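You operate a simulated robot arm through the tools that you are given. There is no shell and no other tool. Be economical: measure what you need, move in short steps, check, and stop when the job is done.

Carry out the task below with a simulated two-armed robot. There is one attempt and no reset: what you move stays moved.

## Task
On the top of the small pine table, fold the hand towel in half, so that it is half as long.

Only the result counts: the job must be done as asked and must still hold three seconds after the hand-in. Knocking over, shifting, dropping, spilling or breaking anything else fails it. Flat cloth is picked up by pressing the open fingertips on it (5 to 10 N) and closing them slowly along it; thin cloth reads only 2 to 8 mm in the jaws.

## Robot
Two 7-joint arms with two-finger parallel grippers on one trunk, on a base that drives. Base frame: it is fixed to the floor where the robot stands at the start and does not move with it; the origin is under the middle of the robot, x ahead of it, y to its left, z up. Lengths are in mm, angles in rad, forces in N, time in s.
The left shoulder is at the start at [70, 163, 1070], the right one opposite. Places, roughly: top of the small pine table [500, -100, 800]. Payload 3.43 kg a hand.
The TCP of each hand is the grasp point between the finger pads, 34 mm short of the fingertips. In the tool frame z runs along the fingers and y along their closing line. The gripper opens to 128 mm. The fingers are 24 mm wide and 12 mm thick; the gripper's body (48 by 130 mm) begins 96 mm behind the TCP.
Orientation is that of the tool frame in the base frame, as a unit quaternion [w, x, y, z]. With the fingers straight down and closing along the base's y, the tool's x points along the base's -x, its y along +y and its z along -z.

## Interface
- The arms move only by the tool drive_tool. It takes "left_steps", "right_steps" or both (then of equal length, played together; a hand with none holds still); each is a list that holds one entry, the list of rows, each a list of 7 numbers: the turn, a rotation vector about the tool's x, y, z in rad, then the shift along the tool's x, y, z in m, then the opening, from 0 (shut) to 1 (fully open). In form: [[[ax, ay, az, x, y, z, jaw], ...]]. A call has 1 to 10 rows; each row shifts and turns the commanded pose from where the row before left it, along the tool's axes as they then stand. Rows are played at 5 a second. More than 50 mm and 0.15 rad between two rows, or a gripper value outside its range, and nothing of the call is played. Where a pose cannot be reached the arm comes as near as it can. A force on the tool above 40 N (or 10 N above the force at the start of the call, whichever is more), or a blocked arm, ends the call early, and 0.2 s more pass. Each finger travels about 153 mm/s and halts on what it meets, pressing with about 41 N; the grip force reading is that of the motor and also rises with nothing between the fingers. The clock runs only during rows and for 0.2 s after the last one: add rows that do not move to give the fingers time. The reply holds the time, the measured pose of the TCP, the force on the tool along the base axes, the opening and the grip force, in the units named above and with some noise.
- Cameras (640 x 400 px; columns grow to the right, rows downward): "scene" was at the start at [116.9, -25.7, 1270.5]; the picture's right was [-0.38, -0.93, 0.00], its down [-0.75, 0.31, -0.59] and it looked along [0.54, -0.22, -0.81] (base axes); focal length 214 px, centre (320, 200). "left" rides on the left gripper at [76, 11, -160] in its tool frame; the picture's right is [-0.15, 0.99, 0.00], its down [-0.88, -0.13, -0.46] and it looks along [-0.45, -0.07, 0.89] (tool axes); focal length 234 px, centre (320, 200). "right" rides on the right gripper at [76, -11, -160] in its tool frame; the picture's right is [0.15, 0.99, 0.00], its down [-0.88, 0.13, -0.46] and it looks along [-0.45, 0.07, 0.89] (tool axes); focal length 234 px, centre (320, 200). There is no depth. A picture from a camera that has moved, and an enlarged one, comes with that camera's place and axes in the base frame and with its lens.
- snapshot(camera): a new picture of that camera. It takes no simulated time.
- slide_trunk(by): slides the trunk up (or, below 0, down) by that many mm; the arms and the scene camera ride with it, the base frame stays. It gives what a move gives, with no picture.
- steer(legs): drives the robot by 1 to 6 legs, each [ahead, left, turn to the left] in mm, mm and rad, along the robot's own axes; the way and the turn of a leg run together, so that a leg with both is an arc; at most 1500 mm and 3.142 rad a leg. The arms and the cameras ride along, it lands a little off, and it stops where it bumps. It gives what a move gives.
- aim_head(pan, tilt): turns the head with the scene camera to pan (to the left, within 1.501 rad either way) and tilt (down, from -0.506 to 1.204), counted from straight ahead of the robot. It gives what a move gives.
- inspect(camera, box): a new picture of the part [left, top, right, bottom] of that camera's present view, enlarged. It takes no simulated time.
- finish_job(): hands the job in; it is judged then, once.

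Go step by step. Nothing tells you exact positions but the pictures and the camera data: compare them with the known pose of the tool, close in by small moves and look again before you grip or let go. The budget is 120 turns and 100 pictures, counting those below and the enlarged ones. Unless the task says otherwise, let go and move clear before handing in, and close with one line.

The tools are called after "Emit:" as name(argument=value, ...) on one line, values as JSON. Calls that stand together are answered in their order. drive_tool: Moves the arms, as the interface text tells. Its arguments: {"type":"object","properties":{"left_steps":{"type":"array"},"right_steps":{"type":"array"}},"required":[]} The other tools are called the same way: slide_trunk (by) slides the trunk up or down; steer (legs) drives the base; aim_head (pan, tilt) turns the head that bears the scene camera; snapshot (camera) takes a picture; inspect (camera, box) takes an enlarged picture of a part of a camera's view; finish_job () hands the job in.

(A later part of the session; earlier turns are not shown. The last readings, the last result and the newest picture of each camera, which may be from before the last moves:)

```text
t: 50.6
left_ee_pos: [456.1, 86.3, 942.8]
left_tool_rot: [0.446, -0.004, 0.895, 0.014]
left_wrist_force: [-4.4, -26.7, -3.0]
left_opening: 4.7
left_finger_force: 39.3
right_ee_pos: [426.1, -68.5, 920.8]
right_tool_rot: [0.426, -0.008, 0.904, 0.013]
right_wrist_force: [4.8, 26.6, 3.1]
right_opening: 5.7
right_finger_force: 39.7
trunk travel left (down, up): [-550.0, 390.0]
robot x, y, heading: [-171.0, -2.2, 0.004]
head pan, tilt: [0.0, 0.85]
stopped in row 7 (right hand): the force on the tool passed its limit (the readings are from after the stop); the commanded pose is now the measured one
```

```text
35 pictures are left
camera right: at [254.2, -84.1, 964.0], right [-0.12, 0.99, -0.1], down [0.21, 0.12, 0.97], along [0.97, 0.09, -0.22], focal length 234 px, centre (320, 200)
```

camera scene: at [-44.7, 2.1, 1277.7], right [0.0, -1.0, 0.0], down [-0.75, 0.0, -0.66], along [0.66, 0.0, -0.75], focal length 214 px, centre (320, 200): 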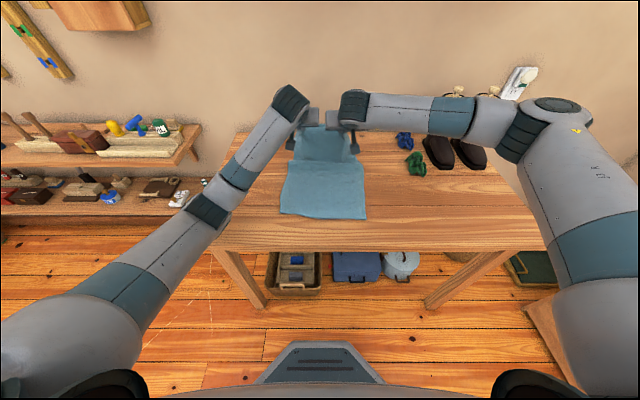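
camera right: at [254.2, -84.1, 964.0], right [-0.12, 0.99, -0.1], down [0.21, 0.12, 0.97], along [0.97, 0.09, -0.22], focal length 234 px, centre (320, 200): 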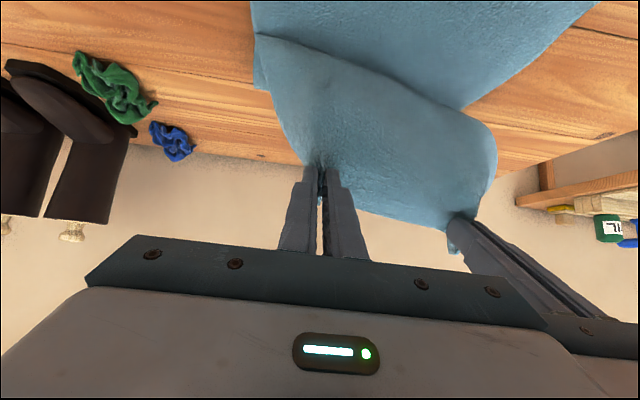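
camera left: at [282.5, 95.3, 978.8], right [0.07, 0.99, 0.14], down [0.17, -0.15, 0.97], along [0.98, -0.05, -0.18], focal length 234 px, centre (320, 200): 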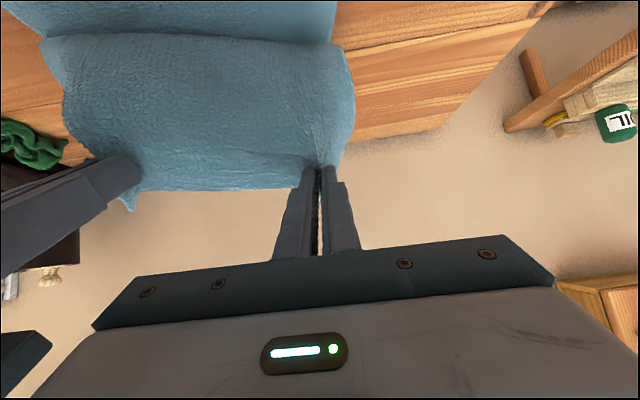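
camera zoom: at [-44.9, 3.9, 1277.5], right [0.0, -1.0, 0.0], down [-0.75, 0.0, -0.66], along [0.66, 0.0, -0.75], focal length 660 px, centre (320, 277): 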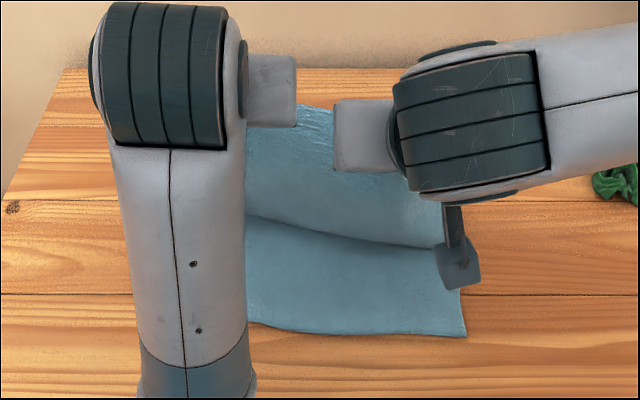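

The left arm changed its elbow posture mid-move and lagged, so the hands drifted apart, but both still hold the cloth. I'll realign them slowly before continuing.

Emit:
drive_tool(left_steps=[[[0, 0, 0, 0.0086, -0.005, 0, 0], [0, 0, 0, 0.0086, -0.006, 0, 0], [0, 0, 0, 0.0086, -0.006, 0, 0], [0, 0, 0, 0, 0, 0, 0]]], right_steps=[[[0, 0, 0, 0, -0.003, 0, 0], [0, 0, 0, 0, -0.004, 0, 0], [0, 0, 0, 0, -0.004, 0, 0], [0, 0, 0, 0, 0, 0, 0]]])

Emit:
snapshot(camera="scene")

```text
t: 51.1
left_ee_pos: [455.9, 85.3, 944.6]
left_tool_rot: [0.453, -0.003, 0.891, 0.017]
left_wrist_force: [-5.2, -23.8, -2.8]
left_opening: 5.1
left_finger_force: 38.9
right_ee_pos: [425.7, -70.0, 922.5]
right_tool_rot: [0.426, -0.009, 0.904, 0.017]
right_wrist_force: [4.1, 24.6, 3.3]
right_opening: 5.6
right_finger_force: 39.8
trunk travel left (down, up): [-550.0, 390.0]
robot x, y, heading: [-171.8, -4.0, -0.002]
head pan, tilt: [0.0, 0.85]
stopped in row 2 (left hand): the force on the tool passed its limit (the readings are from after the stop); the commanded pose is now the measured one
```

```text
34 pictures are left
camera scene: at [-44.2, 2.0, 1277.5], right [0.0, -1.0, 0.0], down [-0.75, 0.0, -0.66], along [0.66, 0.0, -0.75], focal length 214 px, centre (320, 200)
```

scene: 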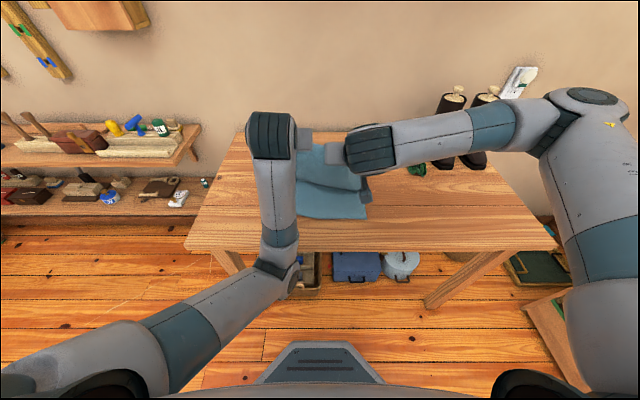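

The cloth between the hands is under 24 N of tension, so I'll relieve it by moving the right hand gently toward the left.

Emit:
drive_tool(right_steps=[[[0, 0, 0, 0, 0.004, 0, 0], [0, 0, 0, 0, 0.004, 0, 0], [0, 0, 0, 0, 0.003, 0, 0], [0, 0, 0, 0, 0, 0, 0]]])

```text
t: 52.1
left_ee_pos: [456.5, 86.9, 944.8]
left_tool_rot: [0.453, -0.007, 0.891, 0.019]
left_wrist_force: [-2.5, -14.4, -2.5]
left_opening: 4.5
left_finger_force: 39.3
right_ee_pos: [425.6, -64.0, 919.1]
right_tool_rot: [0.425, -0.007, 0.905, 0.014]
right_wrist_force: [2.5, 13.5, 1.5]
right_opening: 5.5
right_finger_force: 40.1
trunk travel left (down, up): [-550.0, 390.0]
robot x, y, heading: [-171.5, -0.1, -0.002]
head pan, tilt: [0.0, 0.85]
```

Emit:
drive_tool(left_steps=[[[0, 0, 0, 0.008, -0.004, 0, 0], [0, 0, 0, 0.008, -0.004, 0, 0], [0, 0, 0, 0.008, -0.004, 0, 0], [0, 0, 0, 0, 0, 0, 0]]])

```text
t: 53.1
left_ee_pos: [451.4, 88.8, 940.7]
left_tool_rot: [0.469, -0.011, 0.883, 0.034]
left_wrist_force: [-2.0, -18.4, -2.4]
left_opening: 4.5
left_finger_force: 39.4
right_ee_pos: [426.7, -62.7, 919.9]
right_tool_rot: [0.425, -0.008, 0.905, 0.015]
right_wrist_force: [2.8, 18.8, 2.2]
right_opening: 5.4
right_finger_force: 39.9
trunk travel left (down, up): [-550.0, 390.0]
robot x, y, heading: [-172.6, -1.2, -0.004]
head pan, tilt: [0.0, 0.85]
```

The left arm isn't following and its wrist is drifting, which suggests a bad arm posture. I'll back both hands away from the robot to recover it.

Emit:
drive_tool(left_steps=[[[0, 0, 0, -0.019, 0, 0.017, 0], [0, 0, 0, -0.019, 0, 0.017, 0], [0, 0, 0, -0.019, 0, 0.017, 0], [0, 0, 0, 0, 0, 0, 0]]], right_steps=[[[0, 0, 0, -0.0198, 0.001, 0.016, 0], [0, 0, 0, -0.0198, 0.001, 0.016, 0], [0, 0, 0, -0.0198, 0.001, 0.016, 0], [0, 0, 0, 0, 0, 0, 0]]])

Emit:
snapshot(camera="scene")

```text
t: 54.1
left_ee_pos: [521.6, 96.3, 937.0]
left_tool_rot: [0.453, -0.007, 0.89, 0.041]
left_wrist_force: [-2.7, -21.5, 1.1]
left_opening: 4.6
left_finger_force: 38.6
right_ee_pos: [500.2, -58.3, 934.3]
right_tool_rot: [0.425, -0.008, 0.905, 0.015]
right_wrist_force: [3.2, 22.0, 0.1]
right_opening: 5.8
right_finger_force: 40.1
trunk travel left (down, up): [-550.0, 390.0]
robot x, y, heading: [-173.0, 2.0, 0.003]
head pan, tilt: [0.0, 0.85]
```

```text
33 pictures are left
camera scene: at [-44.6, 1.4, 1277.6], right [0.0, -1.0, 0.0], down [-0.75, 0.0, -0.66], along [0.66, 0.0, -0.75], focal length 214 px, centre (320, 200)
```

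scene: 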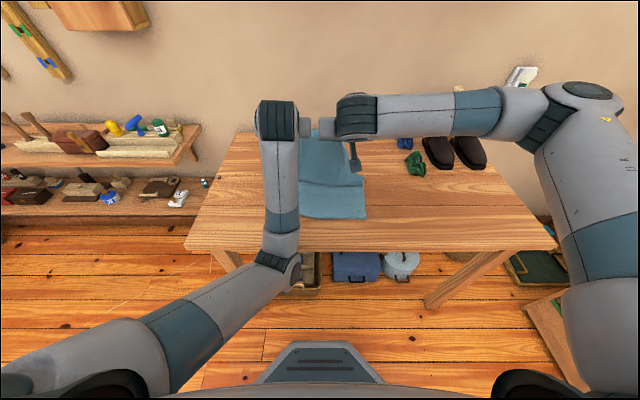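

The left tool has tilted and yawed by about 0.08 rad, which explains the sideways drift. I'll correct its orientation and ease the tension.

Emit:
drive_tool(left_steps=[[[0, 0, 0, 0, -0.004, 0, 0], [0.04, 0.035, -0.011, 0, -0.004, 0, 0], [0.04, 0.035, -0.011, 0, 0, 0, 0], [0, 0, 0, 0, 0, 0, 0]]], right_steps=[[[0, 0, 0, 0, 0, 0, 0], [0, 0, 0, 0, 0, 0, 0], [0, 0, 0, 0, 0, 0, 0], [0, 0, 0, 0, 0, 0, 0]]])

```text
t: 55.1
left_ee_pos: [523.9, 100.6, 934.4]
left_tool_rot: [0.423, -0.002, 0.906, 0.012]
left_wrist_force: [-2.5, -26.9, 1.2]
left_opening: 4.6
left_finger_force: 39.7
right_ee_pos: [500.2, -57.6, 934.0]
right_tool_rot: [0.424, -0.009, 0.905, 0.016]
right_wrist_force: [2.8, 27.2, -2.1]
right_opening: 5.9
right_finger_force: 40.2
trunk travel left (down, up): [-550.0, 390.0]
robot x, y, heading: [-170.5, 0.8, 0.002]
head pan, tilt: [0.0, 0.85]
```

Emit:
drive_tool(left_steps=[[[0, 0, 0, 0, -0.004, 0, 0], [0, 0, 0, 0, -0.004, 0, 0], [0, 0, 0, 0, -0.004, 0, 0], [0, 0, 0, 0, 0, 0, 0], [0, 0, 0, 0, 0, 0, 0]]], right_steps=[[[0, 0, 0, 0, 0.002, 0, 0], [0, 0, 0, 0, 0.0, 0, 0], [0, 0, 0, 0, 0, 0, 0], [0, 0, 0, 0, 0, 0, 0], [0, 0, 0, 0, 0, 0, 0]]])

Emit:
snapshot(camera="scene")

```text
t: 56.3
left_ee_pos: [527.2, 100.7, 935.9]
left_tool_rot: [0.425, -0.01, 0.905, 0.019]
left_wrist_force: [-3.0, -25.9, 0.4]
left_opening: 4.6
left_finger_force: 39.0
right_ee_pos: [499.9, -54.7, 934.4]
right_tool_rot: [0.425, -0.009, 0.905, 0.016]
right_wrist_force: [3.3, 25.6, -0.2]
right_opening: 6.0
right_finger_force: 40.3
trunk travel left (down, up): [-550.0, 390.0]
robot x, y, heading: [-168.2, -3.6, 0.001]
head pan, tilt: [0.0, 0.85]
```

```text
32 pictures are left
camera scene: at [-44.0, 1.3, 1277.5], right [0.0, -1.0, 0.0], down [-0.75, 0.0, -0.66], along [0.66, 0.0, -0.75], focal length 214 px, centre (320, 200)
```

scene: 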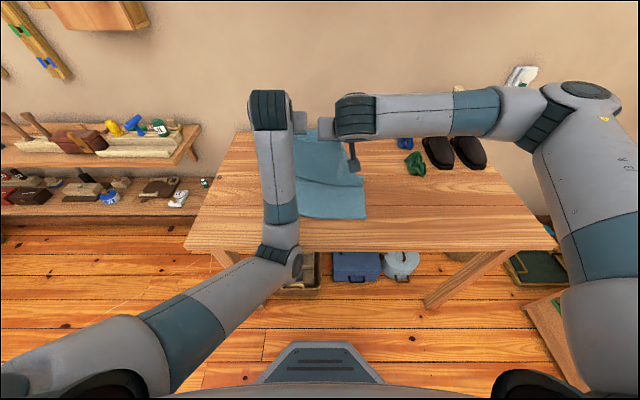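

The left elbow has dropped to the table's front edge, which is what blocks it. Driving back frees it, so I'll finish this pass rigidly with base and trunk moves, then release and recover the posture.

Emit:
steer(legs=[[-70, 0, 0]])

Emit:
steer(legs=[[0, -25, 0]])

Emit:
snapshot(camera="scene")

```text
t: 57.3
left_ee_pos: [456.5, 99.5, 937.1]
left_tool_rot: [0.426, -0.011, 0.904, 0.019]
left_wrist_force: [-4.4, -24.8, 1.1]
left_opening: 4.6
left_finger_force: 39.1
right_ee_pos: [431.3, -55.4, 935.8]
right_tool_rot: [0.425, -0.008, 0.905, 0.015]
right_wrist_force: [2.8, 25.5, -0.4]
right_opening: 5.6
right_finger_force: 39.4
trunk travel left (down, up): [-550.0, 390.0]
robot x, y, heading: [-240.4, -0.0, 0.001]
head pan, tilt: [0.0, 0.85]
```

```text
t: 58.1
left_ee_pos: [459.5, 75.9, 935.9]
left_tool_rot: [0.426, -0.009, 0.905, 0.02]
left_wrist_force: [-4.2, -24.7, 0.4]
left_opening: 4.4
left_finger_force: 39.5
right_ee_pos: [430.8, -78.4, 935.1]
right_tool_rot: [0.425, -0.01, 0.905, 0.017]
right_wrist_force: [3.8, 24.9, -1.4]
right_opening: 5.8
right_finger_force: 39.9
trunk travel left (down, up): [-550.0, 390.0]
robot x, y, heading: [-239.9, -24.1, 0.0]
head pan, tilt: [0.0, 0.85]
```

```text
31 pictures are left
camera scene: at [-112.8, -24.0, 1277.5], right [0.0, -1.0, 0.0], down [-0.75, 0.0, -0.66], along [0.66, 0.0, -0.75], focal length 214 px, centre (320, 200)
```

scene: 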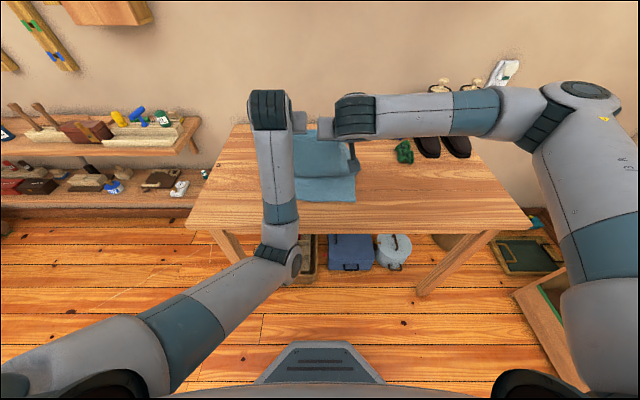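

The elbow should be clear of the table now. I'll test whether the left hand responds.

Emit:
drive_tool(left_steps=[[[0, 0, 0, 0, -0.003, 0, 0], [0, 0, 0, 0, -0.003, 0, 0], [0, 0, 0, 0, 0, 0, 0]]])

```text
t: 58.9
left_ee_pos: [460.7, 77.0, 937.1]
left_tool_rot: [0.427, -0.012, 0.904, 0.026]
left_wrist_force: [-3.0, -21.5, 1.2]
left_opening: 4.6
left_finger_force: 38.9
right_ee_pos: [430.9, -76.6, 935.6]
right_tool_rot: [0.426, -0.01, 0.905, 0.018]
right_wrist_force: [4.8, 22.3, -1.4]
right_opening: 5.5
right_finger_force: 40.2
trunk travel left (down, up): [-550.0, 390.0]
robot x, y, heading: [-243.5, -25.2, -0.001]
head pan, tilt: [0.0, 0.85]
```

Emit:
drive_tool(left_steps=[[[0, 0, 0, 0, 0, 0, 0], [0, 0, 0, -0.0159, -0.001, 0.0193, 0], [0, 0, 0, -0.0159, -0.001, 0.0193, 0], [0, 0, 0, -0.0159, -0.001, 0.0193, 0], [0, 0, 0, -0.0159, -0.001, 0.0193, 0], [0, 0, 0, -0.0159, -0.001, 0.0193, 0], [0, 0, 0, -0.0159, -0.001, 0.0193, 0], [0, 0, 0, 0, 0, 0, 0]]], right_steps=[[[0, 0, 0, 0, 0.004, 0, 0], [0, 0, 0, -0.0159, 0.0, 0.0193, 0], [0, 0, 0, -0.0159, 0.0, 0.0193, 0], [0, 0, 0, -0.0159, 0.0, 0.0193, 0], [0, 0, 0, -0.0159, 0.0, 0.0193, 0], [0, 0, 0, -0.0159, 0.0, 0.0193, 0], [0, 0, 0, -0.0159, 0.0, 0.0193, 0], [0, 0, 0, 0, 0, 0, 0]]])

Emit:
snapshot(camera="scene")

```text
t: 60.7
left_ee_pos: [609.1, 70.3, 936.4]
left_tool_rot: [0.427, -0.01, 0.904, 0.02]
left_wrist_force: [-1.0, -0.8, 0.4]
left_opening: 4.0
left_finger_force: 39.0
right_ee_pos: [580.6, -70.3, 935.1]
right_tool_rot: [0.425, -0.01, 0.905, 0.017]
right_wrist_force: [0.2, 1.1, 0.4]
right_opening: 5.2
right_finger_force: 39.5
trunk travel left (down, up): [-550.0, 390.0]
robot x, y, heading: [-238.5, -22.4, -0.004]
head pan, tilt: [0.0, 0.85]
```

```text
30 pictures are left
camera scene: at [-113.6, -23.7, 1277.6], right [0.0, -1.0, 0.0], down [-0.75, 0.0, -0.66], along [0.66, 0.0, -0.75], focal length 214 px, centre (320, 200)
```

scene: 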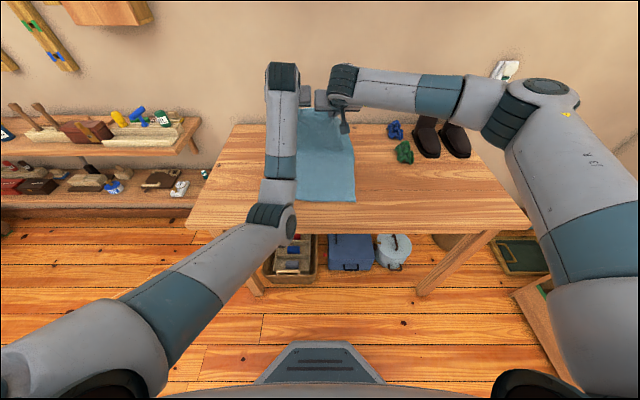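

That released the tension and the left hand tracks again. Now I'll use only base and trunk moves, which keep both hands in step. First I'll go forward to flatten the bottom.

Emit:
steer(legs=[[52, 0, 0]])

Emit:
inspect(camera="scene", box=[230, 90, 410, 230])

```text
t: 61.6
left_ee_pos: [664.1, 69.1, 932.9]
left_tool_rot: [0.424, -0.009, 0.905, 0.021]
left_wrist_force: [0.6, -0.7, -0.8]
left_opening: 4.1
left_finger_force: 39.6
right_ee_pos: [634.6, -69.6, 933.1]
right_tool_rot: [0.425, -0.01, 0.905, 0.017]
right_wrist_force: [1.4, 0.9, -1.7]
right_opening: 5.4
right_finger_force: 39.8
trunk travel left (down, up): [-550.0, 390.0]
robot x, y, heading: [-188.2, -25.4, -0.002]
head pan, tilt: [0.0, 0.85]
```

```text
2.86 times, centred on (320, 160) of scene
camera zoom: at [-59.6, -23.4, 1277.4], right [0.0, -1.0, 0.0], down [-0.75, 0.0, -0.66], along [0.66, 0.0, -0.75], focal length 613 px, centre (320, 314)
```

zoom: 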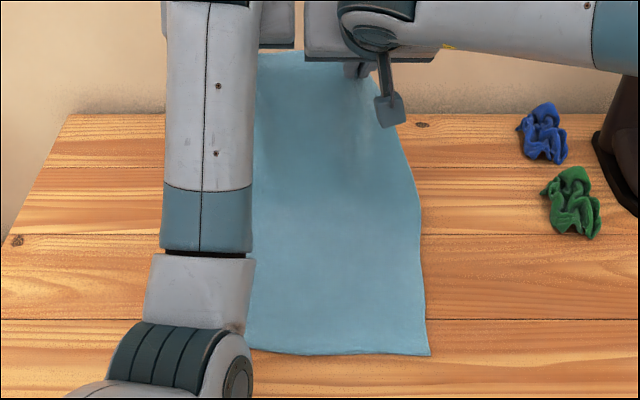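

The towel is flat with the near corners unchanged. I'll widen the hands slightly and then do the fold in steps with base and trunk.

Emit:
drive_tool(left_steps=[[[0, 0, 0, 0, 0.004, 0, 0], [0, 0, 0, 0, 0, 0, 0]]], right_steps=[[[0, 0, 0, 0, -0.004, 0, 0], [0, 0, 0, 0, 0, 0, 0]]])

Emit:
steer(legs=[[-45, 0, 0]])

Emit:
slide_trunk(by=20)

Emit:
steer(legs=[[-100, 0, 0]])

Emit:
slide_trunk(by=-30)

Emit:
inspect(camera="scene", box=[230, 90, 410, 230])

```text
t: 62.2
left_ee_pos: [661.0, 73.8, 935.2]
left_tool_rot: [0.426, -0.008, 0.905, 0.019]
left_wrist_force: [-0.1, -5.9, -0.1]
left_opening: 4.0
left_finger_force: 39.1
right_ee_pos: [632.7, -72.8, 933.5]
right_tool_rot: [0.424, -0.01, 0.905, 0.018]
right_wrist_force: [2.4, 6.7, -0.5]
right_opening: 5.4
right_finger_force: 39.9
trunk travel left (down, up): [-550.0, 390.0]
robot x, y, heading: [-186.9, -23.4, 0.001]
head pan, tilt: [0.0, 0.85]
```

```text
t: 63.1
left_ee_pos: [616.3, 74.6, 936.2]
left_tool_rot: [0.427, -0.009, 0.904, 0.019]
left_wrist_force: [-1.5, -8.1, 1.4]
left_opening: 4.4
left_finger_force: 38.8
right_ee_pos: [586.9, -72.7, 934.9]
right_tool_rot: [0.425, -0.01, 0.905, 0.018]
right_wrist_force: [1.1, 8.3, -0.6]
right_opening: 5.6
right_finger_force: 39.2
trunk travel left (down, up): [-550.0, 390.0]
robot x, y, heading: [-232.0, -24.8, -0.001]
head pan, tilt: [0.0, 0.85]
```

```text
t: 63.8
left_ee_pos: [616.3, 75.3, 954.8]
left_tool_rot: [0.425, -0.009, 0.905, 0.02]
left_wrist_force: [-0.5, -6.2, 0.1]
left_opening: 4.2
left_finger_force: 38.4
right_ee_pos: [588.3, -71.9, 954.5]
right_tool_rot: [0.425, -0.011, 0.905, 0.018]
right_wrist_force: [1.0, 5.7, -0.8]
right_opening: 5.4
right_finger_force: 39.6
trunk travel left (down, up): [-570.0, 370.0]
robot x, y, heading: [-229.2, -26.3, 0.004]
head pan, tilt: [0.0, 0.85]
```

```text
t: 64.9
left_ee_pos: [516.3, 76.7, 956.6]
left_tool_rot: [0.426, -0.01, 0.905, 0.021]
left_wrist_force: [-0.9, -6.8, 0.2]
left_opening: 4.4
left_finger_force: 38.8
right_ee_pos: [487.8, -71.5, 955.1]
right_tool_rot: [0.425, -0.011, 0.905, 0.017]
right_wrist_force: [1.3, 8.2, -0.5]
right_opening: 5.4
right_finger_force: 39.4
trunk travel left (down, up): [-570.0, 370.0]
robot x, y, heading: [-330.8, -20.2, -0.001]
head pan, tilt: [0.0, 0.85]
```

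```text
t: 65.7
left_ee_pos: [516.3, 75.5, 926.0]
left_tool_rot: [0.426, -0.011, 0.904, 0.02]
left_wrist_force: [-0.9, -5.8, 0.4]
left_opening: 4.3
left_finger_force: 38.7
right_ee_pos: [487.5, -72.0, 924.4]
right_tool_rot: [0.426, -0.01, 0.905, 0.018]
right_wrist_force: [1.2, 6.3, 0.2]
right_opening: 5.1
right_finger_force: 39.4
trunk travel left (down, up): [-540.0, 400.0]
robot x, y, heading: [-336.4, -21.3, -0.0]
head pan, tilt: [0.0, 0.85]
```

```text
2.86 times, centred on (320, 160) of scene
camera zoom: at [-205.7, -23.3, 1267.6], right [0.0, -1.0, 0.0], down [-0.75, 0.0, -0.66], along [0.66, 0.0, -0.75], focal length 613 px, centre (320, 314)
```

zoom: 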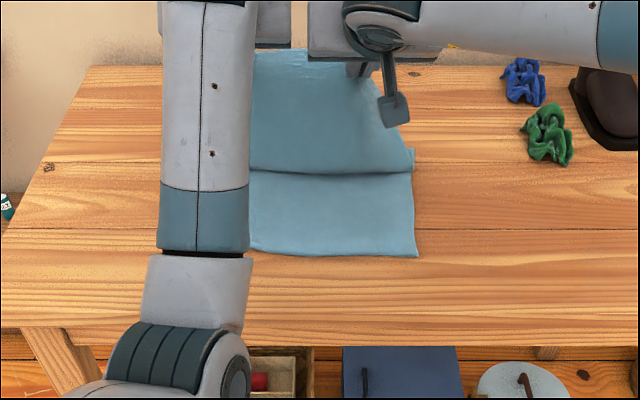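

Emit:
steer(legs=[[-62, 0, 0]])

Emit:
slide_trunk(by=-48)

Emit:
steer(legs=[[-52, 0, 0]])

Emit:
slide_trunk(by=-35)

Emit:
inspect(camera="scene", box=[230, 90, 410, 230])

Emit:
snapshot(camera="right")

```text
t: 66.7
left_ee_pos: [454.4, 74.4, 927.0]
left_tool_rot: [0.426, -0.01, 0.904, 0.02]
left_wrist_force: [-1.4, -6.7, 0.0]
left_opening: 4.2
left_finger_force: 38.7
right_ee_pos: [425.9, -70.7, 926.4]
right_tool_rot: [0.426, -0.01, 0.904, 0.018]
right_wrist_force: [0.6, 6.5, 0.1]
right_opening: 5.4
right_finger_force: 39.7
trunk travel left (down, up): [-540.0, 400.0]
robot x, y, heading: [-396.7, -28.6, 0.004]
head pan, tilt: [0.0, 0.85]
```

```text
t: 67.6
left_ee_pos: [454.2, 74.9, 878.1]
left_tool_rot: [0.426, -0.01, 0.905, 0.02]
left_wrist_force: [-1.5, -5.8, 1.2]
left_opening: 4.4
left_finger_force: 39.0
right_ee_pos: [427.0, -72.0, 879.1]
right_tool_rot: [0.426, -0.012, 0.904, 0.019]
right_wrist_force: [1.2, 6.1, -0.3]
right_opening: 5.3
right_finger_force: 39.8
trunk travel left (down, up): [-492.0, 448.0]
robot x, y, heading: [-395.9, -28.2, -0.0]
head pan, tilt: [0.0, 0.85]
```

```text
t: 68.5
left_ee_pos: [401.5, 74.5, 879.3]
left_tool_rot: [0.425, -0.011, 0.905, 0.02]
left_wrist_force: [-1.5, -5.9, 0.1]
left_opening: 4.4
left_finger_force: 39.1
right_ee_pos: [374.1, -73.0, 878.2]
right_tool_rot: [0.427, -0.011, 0.904, 0.018]
right_wrist_force: [0.8, 6.5, 0.9]
right_opening: 5.5
right_finger_force: 39.4
trunk travel left (down, up): [-492.0, 448.0]
robot x, y, heading: [-446.9, -22.9, 0.008]
head pan, tilt: [0.0, 0.85]
```

```text
t: 69.3
left_ee_pos: [404.4, 73.6, 843.1]
left_tool_rot: [0.426, -0.01, 0.905, 0.02]
left_wrist_force: [-1.2, -4.5, 0.1]
left_opening: 4.6
left_finger_force: 38.5
right_ee_pos: [375.6, -71.5, 842.7]
right_tool_rot: [0.425, -0.012, 0.905, 0.019]
right_wrist_force: [0.9, 5.2, -0.2]
right_opening: 5.4
right_finger_force: 39.8
trunk travel left (down, up): [-457.0, 483.0]
robot x, y, heading: [-443.0, -25.2, 0.001]
head pan, tilt: [0.0, 0.85]
```

```text
2.86 times, centred on (320, 160) of scene
camera zoom: at [-318.9, -23.6, 1184.6], right [0.0, -1.0, 0.0], down [-0.75, 0.0, -0.66], along [0.66, 0.0, -0.75], focal length 613 px, centre (320, 314)
```

zoom: 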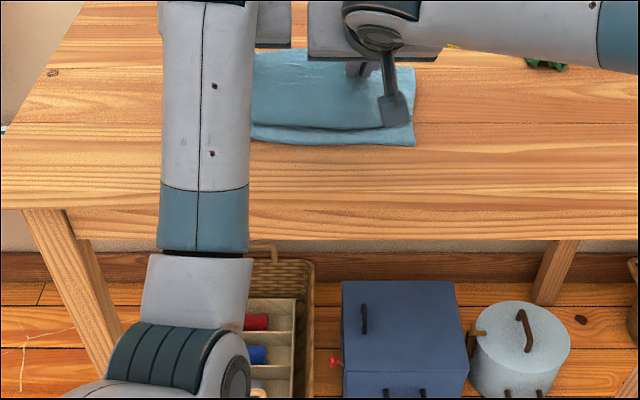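

```text
26 pictures are left
camera right: at [203.4, -89.0, 886.2], right [-0.13, 0.99, -0.09], down [0.21, 0.11, 0.97], along [0.97, 0.11, -0.22], focal length 234 px, centre (320, 200)
```

right: 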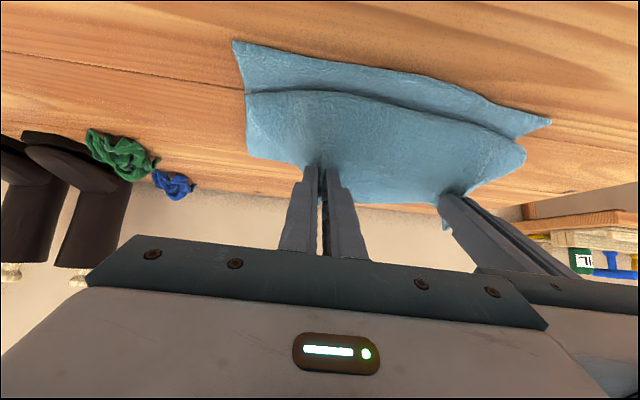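

The crease again settled about 35 mm too close because the bend peels cloth up behind it. A crease that is too far out can be pulled in, so I'll go back out flat and refold on a clearly lower arc.

Emit:
slide_trunk(by=65)

Emit:
steer(legs=[[185, 0, 0]])

Emit:
slide_trunk(by=25)

Emit:
steer(legs=[[78, 0, 0]])

Emit:
inspect(camera="scene", box=[230, 90, 410, 230])

```text
t: 70.3
left_ee_pos: [404.3, 75.0, 907.7]
left_tool_rot: [0.426, -0.01, 0.904, 0.02]
left_wrist_force: [-1.2, -6.4, 0.5]
left_opening: 4.5
left_finger_force: 39.2
right_ee_pos: [376.8, -72.0, 906.2]
right_tool_rot: [0.426, -0.011, 0.905, 0.019]
right_wrist_force: [1.3, 5.6, -0.7]
right_opening: 5.7
right_finger_force: 39.8
trunk travel left (down, up): [-522.0, 418.0]
robot x, y, heading: [-442.0, -25.2, 0.002]
head pan, tilt: [0.0, 0.85]
```

```text
t: 71.8
left_ee_pos: [588.6, 72.5, 907.5]
left_tool_rot: [0.426, -0.009, 0.904, 0.019]
left_wrist_force: [-1.3, -5.5, -0.1]
left_opening: 4.4
left_finger_force: 38.5
right_ee_pos: [560.3, -73.0, 906.0]
right_tool_rot: [0.424, -0.01, 0.905, 0.018]
right_wrist_force: [2.0, 6.4, -1.3]
right_opening: 5.9
right_finger_force: 39.7
trunk travel left (down, up): [-522.0, 418.0]
robot x, y, heading: [-258.5, -25.7, 0.001]
head pan, tilt: [0.0, 0.85]
```

```text
t: 72.6
left_ee_pos: [587.7, 73.4, 931.6]
left_tool_rot: [0.426, -0.008, 0.905, 0.019]
left_wrist_force: [-1.1, -4.5, 0.9]
left_opening: 4.4
left_finger_force: 38.9
right_ee_pos: [559.8, -72.8, 932.0]
right_tool_rot: [0.425, -0.011, 0.905, 0.018]
right_wrist_force: [1.7, 5.2, -0.6]
right_opening: 5.2
right_finger_force: 39.5
trunk travel left (down, up): [-547.0, 393.0]
robot x, y, heading: [-261.3, -25.3, -0.001]
head pan, tilt: [0.0, 0.85]
```

```text
t: 73.6
left_ee_pos: [666.8, 74.5, 932.6]
left_tool_rot: [0.424, -0.01, 0.905, 0.02]
left_wrist_force: [-0.6, -5.4, -0.1]
left_opening: 4.3
left_finger_force: 38.9
right_ee_pos: [638.4, -72.6, 932.1]
right_tool_rot: [0.425, -0.01, 0.905, 0.018]
right_wrist_force: [1.6, 6.0, -0.7]
right_opening: 5.2
right_finger_force: 39.5
trunk travel left (down, up): [-547.0, 393.0]
robot x, y, heading: [-180.4, -25.8, 0.003]
head pan, tilt: [0.0, 0.85]
```

```text
2.86 times, centred on (320, 160) of scene
camera zoom: at [-55.2, -23.7, 1274.4], right [0.0, -1.0, 0.0], down [-0.75, 0.0, -0.66], along [0.66, 0.0, -0.75], focal length 613 px, centre (320, 314)
```

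zoom: 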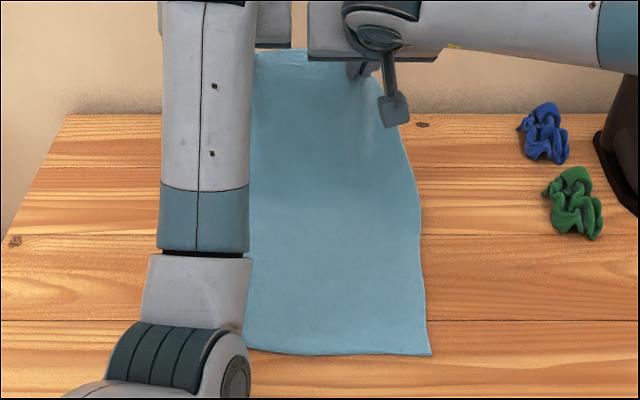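

Emit:
slide_trunk(by=-20)

Emit:
steer(legs=[[-75, 0, 0]])

Emit:
slide_trunk(by=-12)

Emit:
steer(legs=[[-50, 0, 0]])

Emit:
slide_trunk(by=-25)

Emit:
steer(legs=[[-45, 0, 0]])

Emit:
slide_trunk(by=-35)

Emit:
inspect(camera="scene", box=[230, 90, 410, 230])

```text
t: 74.3
left_ee_pos: [665.5, 72.4, 913.1]
left_tool_rot: [0.425, -0.008, 0.905, 0.018]
left_wrist_force: [-1.4, -3.8, 0.3]
left_opening: 4.5
left_finger_force: 39.1
right_ee_pos: [637.0, -73.2, 912.8]
right_tool_rot: [0.425, -0.011, 0.905, 0.019]
right_wrist_force: [1.3, 4.3, -0.4]
right_opening: 5.4
right_finger_force: 40.0
trunk travel left (down, up): [-527.0, 413.0]
robot x, y, heading: [-182.2, -23.1, -0.002]
head pan, tilt: [0.0, 0.85]
```

```text
t: 75.3
left_ee_pos: [591.4, 73.7, 914.3]
left_tool_rot: [0.427, -0.009, 0.904, 0.019]
left_wrist_force: [-1.5, -5.5, 0.0]
left_opening: 4.2
left_finger_force: 39.0
right_ee_pos: [562.5, -73.3, 911.8]
right_tool_rot: [0.426, -0.01, 0.904, 0.018]
right_wrist_force: [0.4, 5.3, -0.3]
right_opening: 5.4
right_finger_force: 39.5
trunk travel left (down, up): [-527.0, 413.0]
robot x, y, heading: [-263.3, -28.2, 0.001]
head pan, tilt: [0.0, 0.85]
```

```text
t: 75.9
left_ee_pos: [591.4, 72.0, 900.8]
left_tool_rot: [0.425, -0.009, 0.905, 0.019]
left_wrist_force: [-0.6, -5.1, 0.7]
left_opening: 4.4
left_finger_force: 38.3
right_ee_pos: [562.1, -73.1, 901.1]
right_tool_rot: [0.426, -0.011, 0.905, 0.019]
right_wrist_force: [0.2, 3.7, -0.1]
right_opening: 5.3
right_finger_force: 39.3
trunk travel left (down, up): [-515.0, 425.0]
robot x, y, heading: [-258.1, -26.8, -0.001]
head pan, tilt: [0.0, 0.85]
```

```text
t: 76.8
left_ee_pos: [540.5, 73.5, 903.0]
left_tool_rot: [0.427, -0.009, 0.904, 0.02]
left_wrist_force: [-0.9, -5.2, 0.6]
left_opening: 4.3
left_finger_force: 38.7
right_ee_pos: [511.3, -73.7, 900.9]
right_tool_rot: [0.427, -0.011, 0.904, 0.019]
right_wrist_force: [1.0, 5.2, 0.7]
right_opening: 5.7
right_finger_force: 39.6
trunk travel left (down, up): [-515.0, 425.0]
robot x, y, heading: [-306.8, -27.4, -0.0]
head pan, tilt: [0.0, 0.85]
```

```text
t: 77.5
left_ee_pos: [542.0, 71.9, 876.3]
left_tool_rot: [0.426, -0.009, 0.905, 0.019]
left_wrist_force: [-0.5, -4.5, 0.0]
left_opening: 4.5
left_finger_force: 38.7
right_ee_pos: [512.6, -71.4, 875.4]
right_tool_rot: [0.426, -0.011, 0.905, 0.019]
right_wrist_force: [0.8, 4.2, -0.8]
right_opening: 5.3
right_finger_force: 39.7
trunk travel left (down, up): [-490.0, 450.0]
robot x, y, heading: [-308.5, -24.0, 0.004]
head pan, tilt: [0.0, 0.85]
```

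```text
t: 78.5
left_ee_pos: [497.3, 72.7, 877.0]
left_tool_rot: [0.426, -0.008, 0.904, 0.018]
left_wrist_force: [-2.1, -4.3, 0.5]
left_opening: 4.3
left_finger_force: 39.1
right_ee_pos: [467.5, -72.3, 876.6]
right_tool_rot: [0.427, -0.011, 0.904, 0.019]
right_wrist_force: [-0.8, 5.0, -0.4]
right_opening: 5.5
right_finger_force: 39.8
trunk travel left (down, up): [-490.0, 450.0]
robot x, y, heading: [-353.6, -24.0, 0.003]
head pan, tilt: [0.0, 0.85]
```

```text
t: 79.2
left_ee_pos: [496.6, 73.9, 841.4]
left_tool_rot: [0.425, -0.008, 0.905, 0.019]
left_wrist_force: [-0.4, -5.4, 0.1]
left_opening: 4.1
left_finger_force: 38.5
right_ee_pos: [468.7, -72.6, 841.4]
right_tool_rot: [0.425, -0.01, 0.905, 0.018]
right_wrist_force: [1.4, 3.7, 0.5]
right_opening: 5.4
right_finger_force: 39.7
trunk travel left (down, up): [-455.0, 485.0]
robot x, y, heading: [-356.2, -28.3, -0.001]
head pan, tilt: [0.0, 0.85]
```

```text
2.86 times, centred on (320, 160) of scene
camera zoom: at [-225.4, -23.7, 1182.6], right [0.0, -1.0, 0.0], down [-0.75, 0.0, -0.66], along [0.66, 0.0, -0.75], focal length 613 px, centre (320, 314)
```

zoom: 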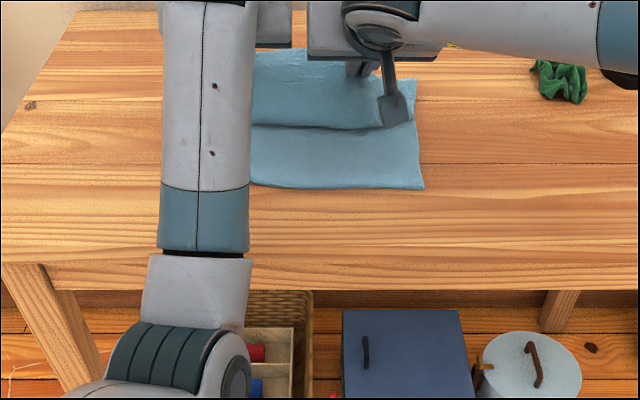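

The crease is now around x 575, as wanted. I'll lower further and pull the flap toward the near edge.

Emit:
slide_trunk(by=-20)

Emit:
steer(legs=[[-60, 0, 0]])

Emit:
slide_trunk(by=-15)

Emit:
steer(legs=[[-40, 0, 0]])

Emit:
inspect(camera="scene", box=[230, 70, 410, 210])

Emit:
snapshot(camera="right")

```text
t: 79.9
left_ee_pos: [497.2, 72.3, 822.1]
left_tool_rot: [0.427, -0.008, 0.904, 0.018]
left_wrist_force: [-1.1, -5.2, 0.5]
left_opening: 4.3
left_finger_force: 39.2
right_ee_pos: [467.8, -72.3, 819.9]
right_tool_rot: [0.426, -0.011, 0.904, 0.019]
right_wrist_force: [0.6, 3.7, 0.2]
right_opening: 5.2
right_finger_force: 39.5
trunk travel left (down, up): [-435.0, 505.0]
robot x, y, heading: [-355.3, -26.6, 0.001]
head pan, tilt: [0.0, 0.85]
```

```text
t: 80.9
left_ee_pos: [437.7, 72.4, 822.0]
left_tool_rot: [0.427, -0.008, 0.904, 0.018]
left_wrist_force: [-1.8, -3.4, 0.8]
left_opening: 4.2
left_finger_force: 38.6
right_ee_pos: [408.6, -72.3, 822.6]
right_tool_rot: [0.426, -0.011, 0.904, 0.018]
right_wrist_force: [0.0, 4.3, -0.6]
right_opening: 5.4
right_finger_force: 40.1
trunk travel left (down, up): [-435.0, 505.0]
robot x, y, heading: [-412.4, -24.1, -0.002]
head pan, tilt: [0.0, 0.85]
```

```text
t: 81.5
left_ee_pos: [437.1, 72.6, 805.9]
left_tool_rot: [0.427, -0.008, 0.904, 0.019]
left_wrist_force: [-2.0, -5.2, 0.3]
left_opening: 4.5
left_finger_force: 38.5
right_ee_pos: [408.3, -71.8, 806.8]
right_tool_rot: [0.426, -0.011, 0.904, 0.019]
right_wrist_force: [0.8, 3.6, -0.5]
right_opening: 5.3
right_finger_force: 39.7
trunk travel left (down, up): [-420.0, 520.0]
robot x, y, heading: [-415.0, -22.9, 0.001]
head pan, tilt: [0.0, 0.85]
```

```text
t: 82.4
left_ee_pos: [395.7, 72.6, 807.0]
left_tool_rot: [0.426, -0.008, 0.904, 0.018]
left_wrist_force: [-0.3, -4.4, -0.1]
left_opening: 4.1
left_finger_force: 38.9
right_ee_pos: [367.8, -71.7, 806.6]
right_tool_rot: [0.426, -0.01, 0.904, 0.019]
right_wrist_force: [0.4, 3.7, 0.0]
right_opening: 5.3
right_finger_force: 39.0
trunk travel left (down, up): [-420.0, 520.0]
robot x, y, heading: [-454.5, -21.5, 0.001]
head pan, tilt: [0.0, 0.85]
```

```text
2.86 times, centred on (320, 140) of scene
camera zoom: at [-326.4, -23.7, 1147.7], right [0.0, -1.0, 0.0], down [-0.75, 0.0, -0.66], along [0.66, 0.0, -0.75], focal length 613 px, centre (320, 371)
```

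zoom: 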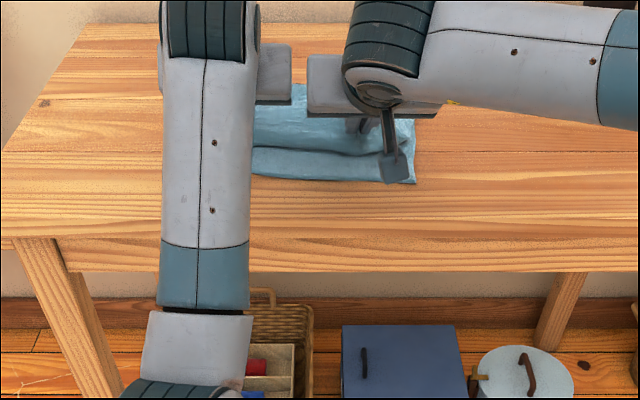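

```text
22 pictures are left
camera right: at [196.1, -89.7, 850.8], right [-0.13, 0.99, -0.09], down [0.2, 0.11, 0.97], along [0.97, 0.11, -0.22], focal length 234 px, centre (320, 200)
```

right: 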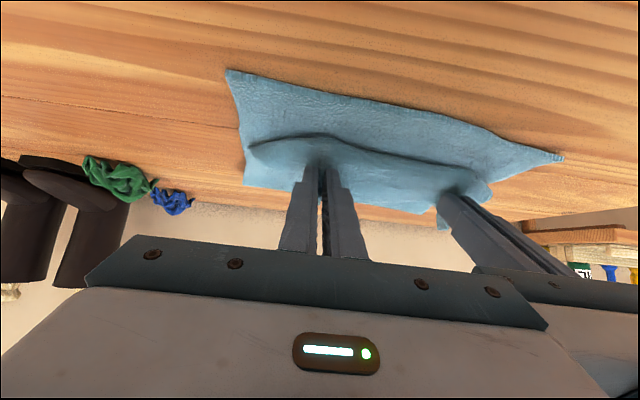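

Emit:
steer(legs=[[-35, 0, 0]])

Emit:
snapshot(camera="right")

Emit:
aim_head(pan=0.0, tilt=0.6)

Emit:
inspect(camera="scene", box=[230, 90, 410, 220])

```text
t: 83.2
left_ee_pos: [361.5, 72.3, 807.0]
left_tool_rot: [0.427, -0.008, 0.904, 0.019]
left_wrist_force: [-0.9, -3.0, 1.3]
left_opening: 4.2
left_finger_force: 39.2
right_ee_pos: [333.4, -72.0, 807.0]
right_tool_rot: [0.427, -0.011, 0.904, 0.019]
right_wrist_force: [0.9, 4.5, 0.6]
right_opening: 5.2
right_finger_force: 39.4
trunk travel left (down, up): [-420.0, 520.0]
robot x, y, heading: [-486.5, -27.8, -0.001]
head pan, tilt: [0.0, 0.85]
```

```text
21 pictures are left
camera right: at [161.5, -89.5, 850.9], right [-0.13, 0.99, -0.09], down [0.2, 0.11, 0.97], along [0.97, 0.11, -0.22], focal length 234 px, centre (320, 200)
```

right: 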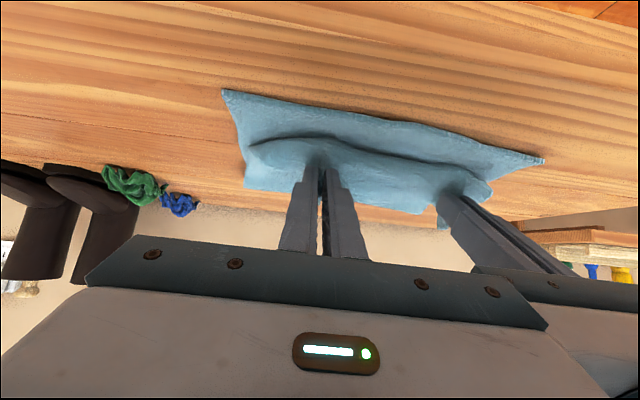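

```text
t: 84.0
left_ee_pos: [362.5, 71.8, 806.6]
left_tool_rot: [0.426, -0.008, 0.905, 0.019]
left_wrist_force: [0.1, -2.8, 1.0]
left_opening: 4.4
left_finger_force: 38.8
right_ee_pos: [334.1, -71.8, 805.8]
right_tool_rot: [0.427, -0.011, 0.904, 0.019]
right_wrist_force: [0.8, 2.8, -0.1]
right_opening: 5.5
right_finger_force: 39.5
trunk travel left (down, up): [-420.0, 520.0]
robot x, y, heading: [-486.2, -26.5, -0.001]
head pan, tilt: [0.0, 0.6]
```

```text
3.08 times, centred on (320, 155) of scene
camera zoom: at [-349.2, -23.8, 1168.3], right [0.0, -1.0, 0.0], down [-0.57, 0.0, -0.82], along [0.82, 0.0, -0.57], focal length 660 px, centre (320, 338)
```

zoom: 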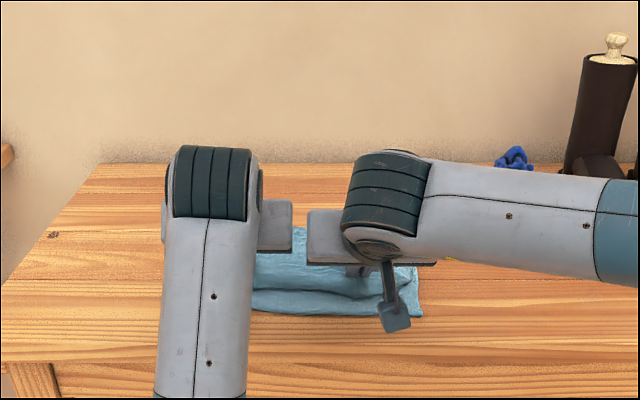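

Pulling drags the whole towel, so flipping the end over keeps giving unequal halves. A better way is to lay the towel flat again, pinch the mid-line with the fingers closing along x, and lift so both halves hang evenly. I'll unfold first with base and trunk.

Emit:
slide_trunk(by=95)

Emit:
steer(legs=[[185, 0, 0]])

Emit:
slide_trunk(by=25)

Emit:
steer(legs=[[115, 0, 0]])

Emit:
aim_head(pan=0.0, tilt=0.85)

Emit:
inspect(camera="scene", box=[230, 90, 410, 230])

```text
t: 85.3
left_ee_pos: [364.9, 72.6, 901.8]
left_tool_rot: [0.426, -0.009, 0.905, 0.019]
left_wrist_force: [-0.2, -4.5, -0.1]
left_opening: 4.4
left_finger_force: 38.2
right_ee_pos: [334.5, -72.6, 901.2]
right_tool_rot: [0.426, -0.011, 0.904, 0.019]
right_wrist_force: [0.7, 3.8, -0.6]
right_opening: 5.4
right_finger_force: 39.2
trunk travel left (down, up): [-515.0, 425.0]
robot x, y, heading: [-486.7, -21.6, 0.006]
head pan, tilt: [0.0, 0.6]
```

```text
t: 86.8
left_ee_pos: [547.8, 72.6, 900.2]
left_tool_rot: [0.425, -0.008, 0.905, 0.019]
left_wrist_force: [-1.0, -3.7, 0.2]
left_opening: 4.1
left_finger_force: 38.2
right_ee_pos: [520.5, -71.8, 900.5]
right_tool_rot: [0.426, -0.011, 0.904, 0.019]
right_wrist_force: [1.0, 3.0, -0.6]
right_opening: 5.2
right_finger_force: 39.7
trunk travel left (down, up): [-515.0, 425.0]
robot x, y, heading: [-306.1, -26.2, -0.0]
head pan, tilt: [0.0, 0.6]
```

```text
t: 87.5
left_ee_pos: [548.3, 71.1, 925.9]
left_tool_rot: [0.426, -0.009, 0.905, 0.018]
left_wrist_force: [0.3, -2.9, -0.2]
left_opening: 4.4
left_finger_force: 38.9
right_ee_pos: [519.7, -71.5, 925.2]
right_tool_rot: [0.426, -0.01, 0.905, 0.019]
right_wrist_force: [0.9, 3.3, 0.1]
right_opening: 5.4
right_finger_force: 39.7
trunk travel left (down, up): [-540.0, 400.0]
robot x, y, heading: [-301.9, -24.4, -0.0]
head pan, tilt: [0.0, 0.6]
```

```text
t: 88.8
left_ee_pos: [661.5, 72.2, 925.7]
left_tool_rot: [0.426, -0.008, 0.905, 0.018]
left_wrist_force: [-0.7, -2.9, -0.8]
left_opening: 4.3
left_finger_force: 38.9
right_ee_pos: [633.4, -70.9, 925.6]
right_tool_rot: [0.426, -0.012, 0.905, 0.02]
right_wrist_force: [1.6, 3.9, -0.9]
right_opening: 5.3
right_finger_force: 39.8
trunk travel left (down, up): [-540.0, 400.0]
robot x, y, heading: [-190.0, -24.2, 0.003]
head pan, tilt: [0.0, 0.6]
```

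```text
t: 89.5
left_ee_pos: [660.6, 72.8, 926.8]
left_tool_rot: [0.426, -0.008, 0.904, 0.019]
left_wrist_force: [-0.8, -2.9, 0.3]
left_opening: 4.4
left_finger_force: 38.7
right_ee_pos: [631.8, -71.6, 926.8]
right_tool_rot: [0.427, -0.012, 0.904, 0.02]
right_wrist_force: [0.8, 2.6, 0.0]
right_opening: 5.1
right_finger_force: 40.1
trunk travel left (down, up): [-540.0, 400.0]
robot x, y, heading: [-188.5, -24.2, -0.004]
head pan, tilt: [0.0, 0.85]
```

```text
2.86 times, centred on (320, 160) of scene
camera zoom: at [-60.6, -23.7, 1267.6], right [0.0, -1.0, 0.0], down [-0.75, 0.0, -0.66], along [0.66, 0.0, -0.75], focal length 613 px, centre (320, 314)
```

zoom: 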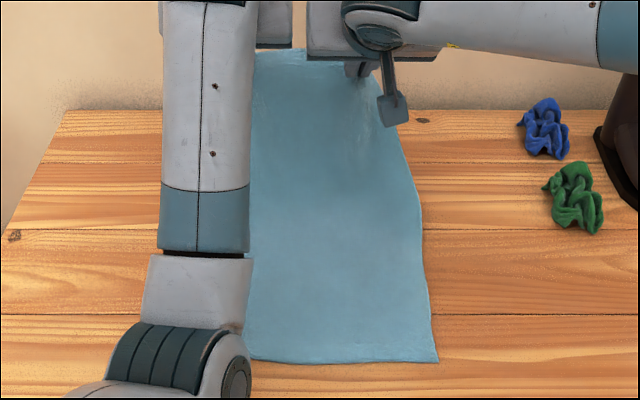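

The towel is stretched out. I'll lower the end part of the way with the arms and let go, so it drops flat.

Emit:
drive_tool(left_steps=[[[0, 0, 0, 0.0184, 0, 0.0247, 0], [0, 0, 0, 0.0184, 0, 0.0247, 0], [0, 0, 0, 0.0184, 0, 0.0247, 0], [0, 0, 0, 0, 0, 0, 0], [0, 0, 0, 0, 0, 0, 0.2], [0, 0, 0, 0, 0, 0, 0.5], [0, 0, 0, 0, 0, 0, 0.5], [0, 0, 0, 0, 0, 0, 0.5]]], right_steps=[[[0, 0, 0, 0.0184, 0, 0.0247, 0], [0, 0, 0, 0.0184, 0, 0.0247, 0], [0, 0, 0, 0.0184, 0, 0.0247, 0], [0, 0, 0, 0, 0, 0, 0], [0, 0, 0, 0, 0, 0, 0.2], [0, 0, 0, 0, 0, 0, 0.5], [0, 0, 0, 0, 0, 0, 0.5], [0, 0, 0, 0, 0, 0, 0.5]]])

Emit:
snapshot(camera="scene")

```text
t: 91.3
left_ee_pos: [683.8, 75.3, 835.3]
left_tool_rot: [0.426, -0.007, 0.905, 0.018]
left_wrist_force: [0.1, 0.3, 0.3]
left_opening: 63.9
left_finger_force: 0.1
right_ee_pos: [654.4, -68.4, 838.1]
right_tool_rot: [0.426, -0.012, 0.904, 0.02]
right_wrist_force: [-0.6, -0.2, -0.3]
right_opening: 64.2
right_finger_force: 0.2
trunk travel left (down, up): [-540.0, 400.0]
robot x, y, heading: [-190.5, -27.0, 0.0]
head pan, tilt: [0.0, 0.85]
```

```text
18 pictures are left
camera scene: at [-60.3, -23.7, 1267.5], right [0.0, -1.0, 0.0], down [-0.75, 0.0, -0.66], along [0.66, 0.0, -0.75], focal length 214 px, centre (320, 200)
```

scene: 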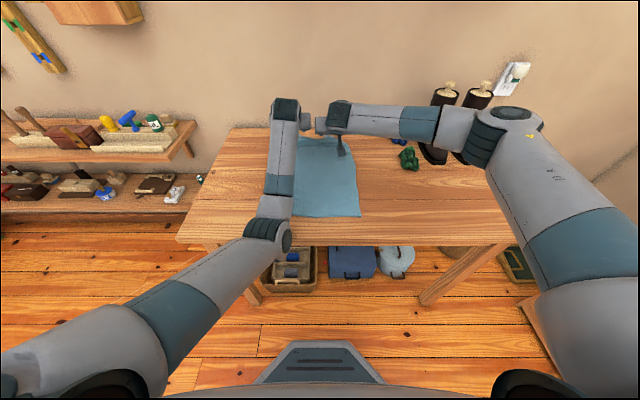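

Released. I'll raise the trunk, unpitch both grippers, and move the left hand outward so its elbow can recover.

Emit:
slide_trunk(by=120)

Emit:
drive_tool(left_steps=[[[0, 0.145, 0, 0, 0.02, 0, 0.4], [0, 0.145, 0, 0, 0.02, 0, 0.4], [0, 0.145, 0, 0, 0.02, 0, 0.4], [0, 0.145, 0, 0, 0.02, 0, 0.4], [0, 0.145, 0, 0, 0.02, 0, 0.4], [0, 0.145, 0, 0, 0.02, 0, 0.4], [0, 0, 0, 0, 0.02, 0, 0.4], [0, 0, 0, 0, 0.02, 0, 0.4]]], right_steps=[[[0, 0.145, 0, 0, 0, 0, 0.4], [0, 0.145, 0, 0, 0, 0, 0.4], [0, 0.145, 0, 0, 0, 0, 0.4], [0, 0.145, 0, 0, 0, 0, 0.4], [0, 0.145, 0, 0, 0, 0, 0.4], [0, 0.145, 0, 0, 0, 0, 0.4], [0, 0, 0, 0, 0, 0, 0.4], [0, 0, 0, 0, 0, 0, 0.4]]])

Emit:
snapshot(camera="scene")

```text
t: 92.8
left_ee_pos: [684.5, 75.2, 955.7]
left_tool_rot: [0.427, -0.008, 0.904, 0.019]
left_wrist_force: [-0.4, 0.6, -0.4]
left_opening: 64.4
left_finger_force: 0.0
right_ee_pos: [655.0, -68.9, 957.5]
right_tool_rot: [0.427, -0.012, 0.904, 0.02]
right_wrist_force: [-0.5, -0.1, 0.7]
right_opening: 64.1
right_finger_force: 0.2
trunk travel left (down, up): [-660.0, 280.0]
robot x, y, heading: [-188.1, -24.0, -0.004]
head pan, tilt: [0.0, 0.85]
```

```text
t: 94.6
left_ee_pos: [648.8, 233.4, 958.5]
left_tool_rot: [0.005, -0.015, 1.0, 0.013]
left_wrist_force: [0.0, 0.1, -0.3]
left_opening: 51.4
left_finger_force: 0.1
left hand out of reach, approached as far as the arm can: row 6
right_ee_pos: [619.5, -66.0, 963.9]
right_tool_rot: [0.006, -0.02, 1.0, 0.012]
right_wrist_force: [0.3, 0.8, 0.0]
right_opening: 51.4
right_finger_force: 0.0
right hand out of reach, approached as far as the arm can: row 6
trunk travel left (down, up): [-660.0, 280.0]
robot x, y, heading: [-192.5, -24.5, 0.004]
head pan, tilt: [0.0, 0.85]
```

```text
17 pictures are left
camera scene: at [-60.4, -22.2, 1387.5], right [0.0, -1.0, 0.0], down [-0.75, 0.0, -0.66], along [0.66, 0.0, -0.75], focal length 214 px, centre (320, 200)
```

scene: 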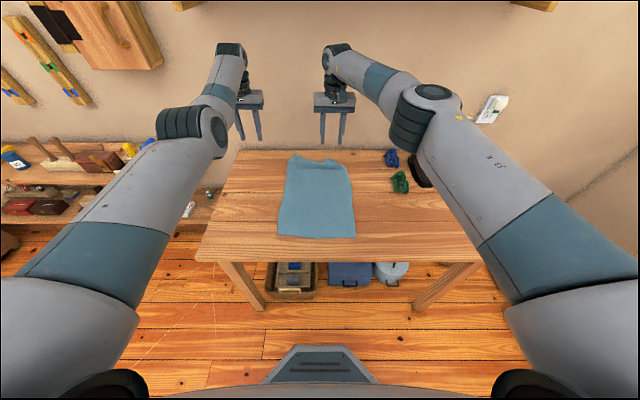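

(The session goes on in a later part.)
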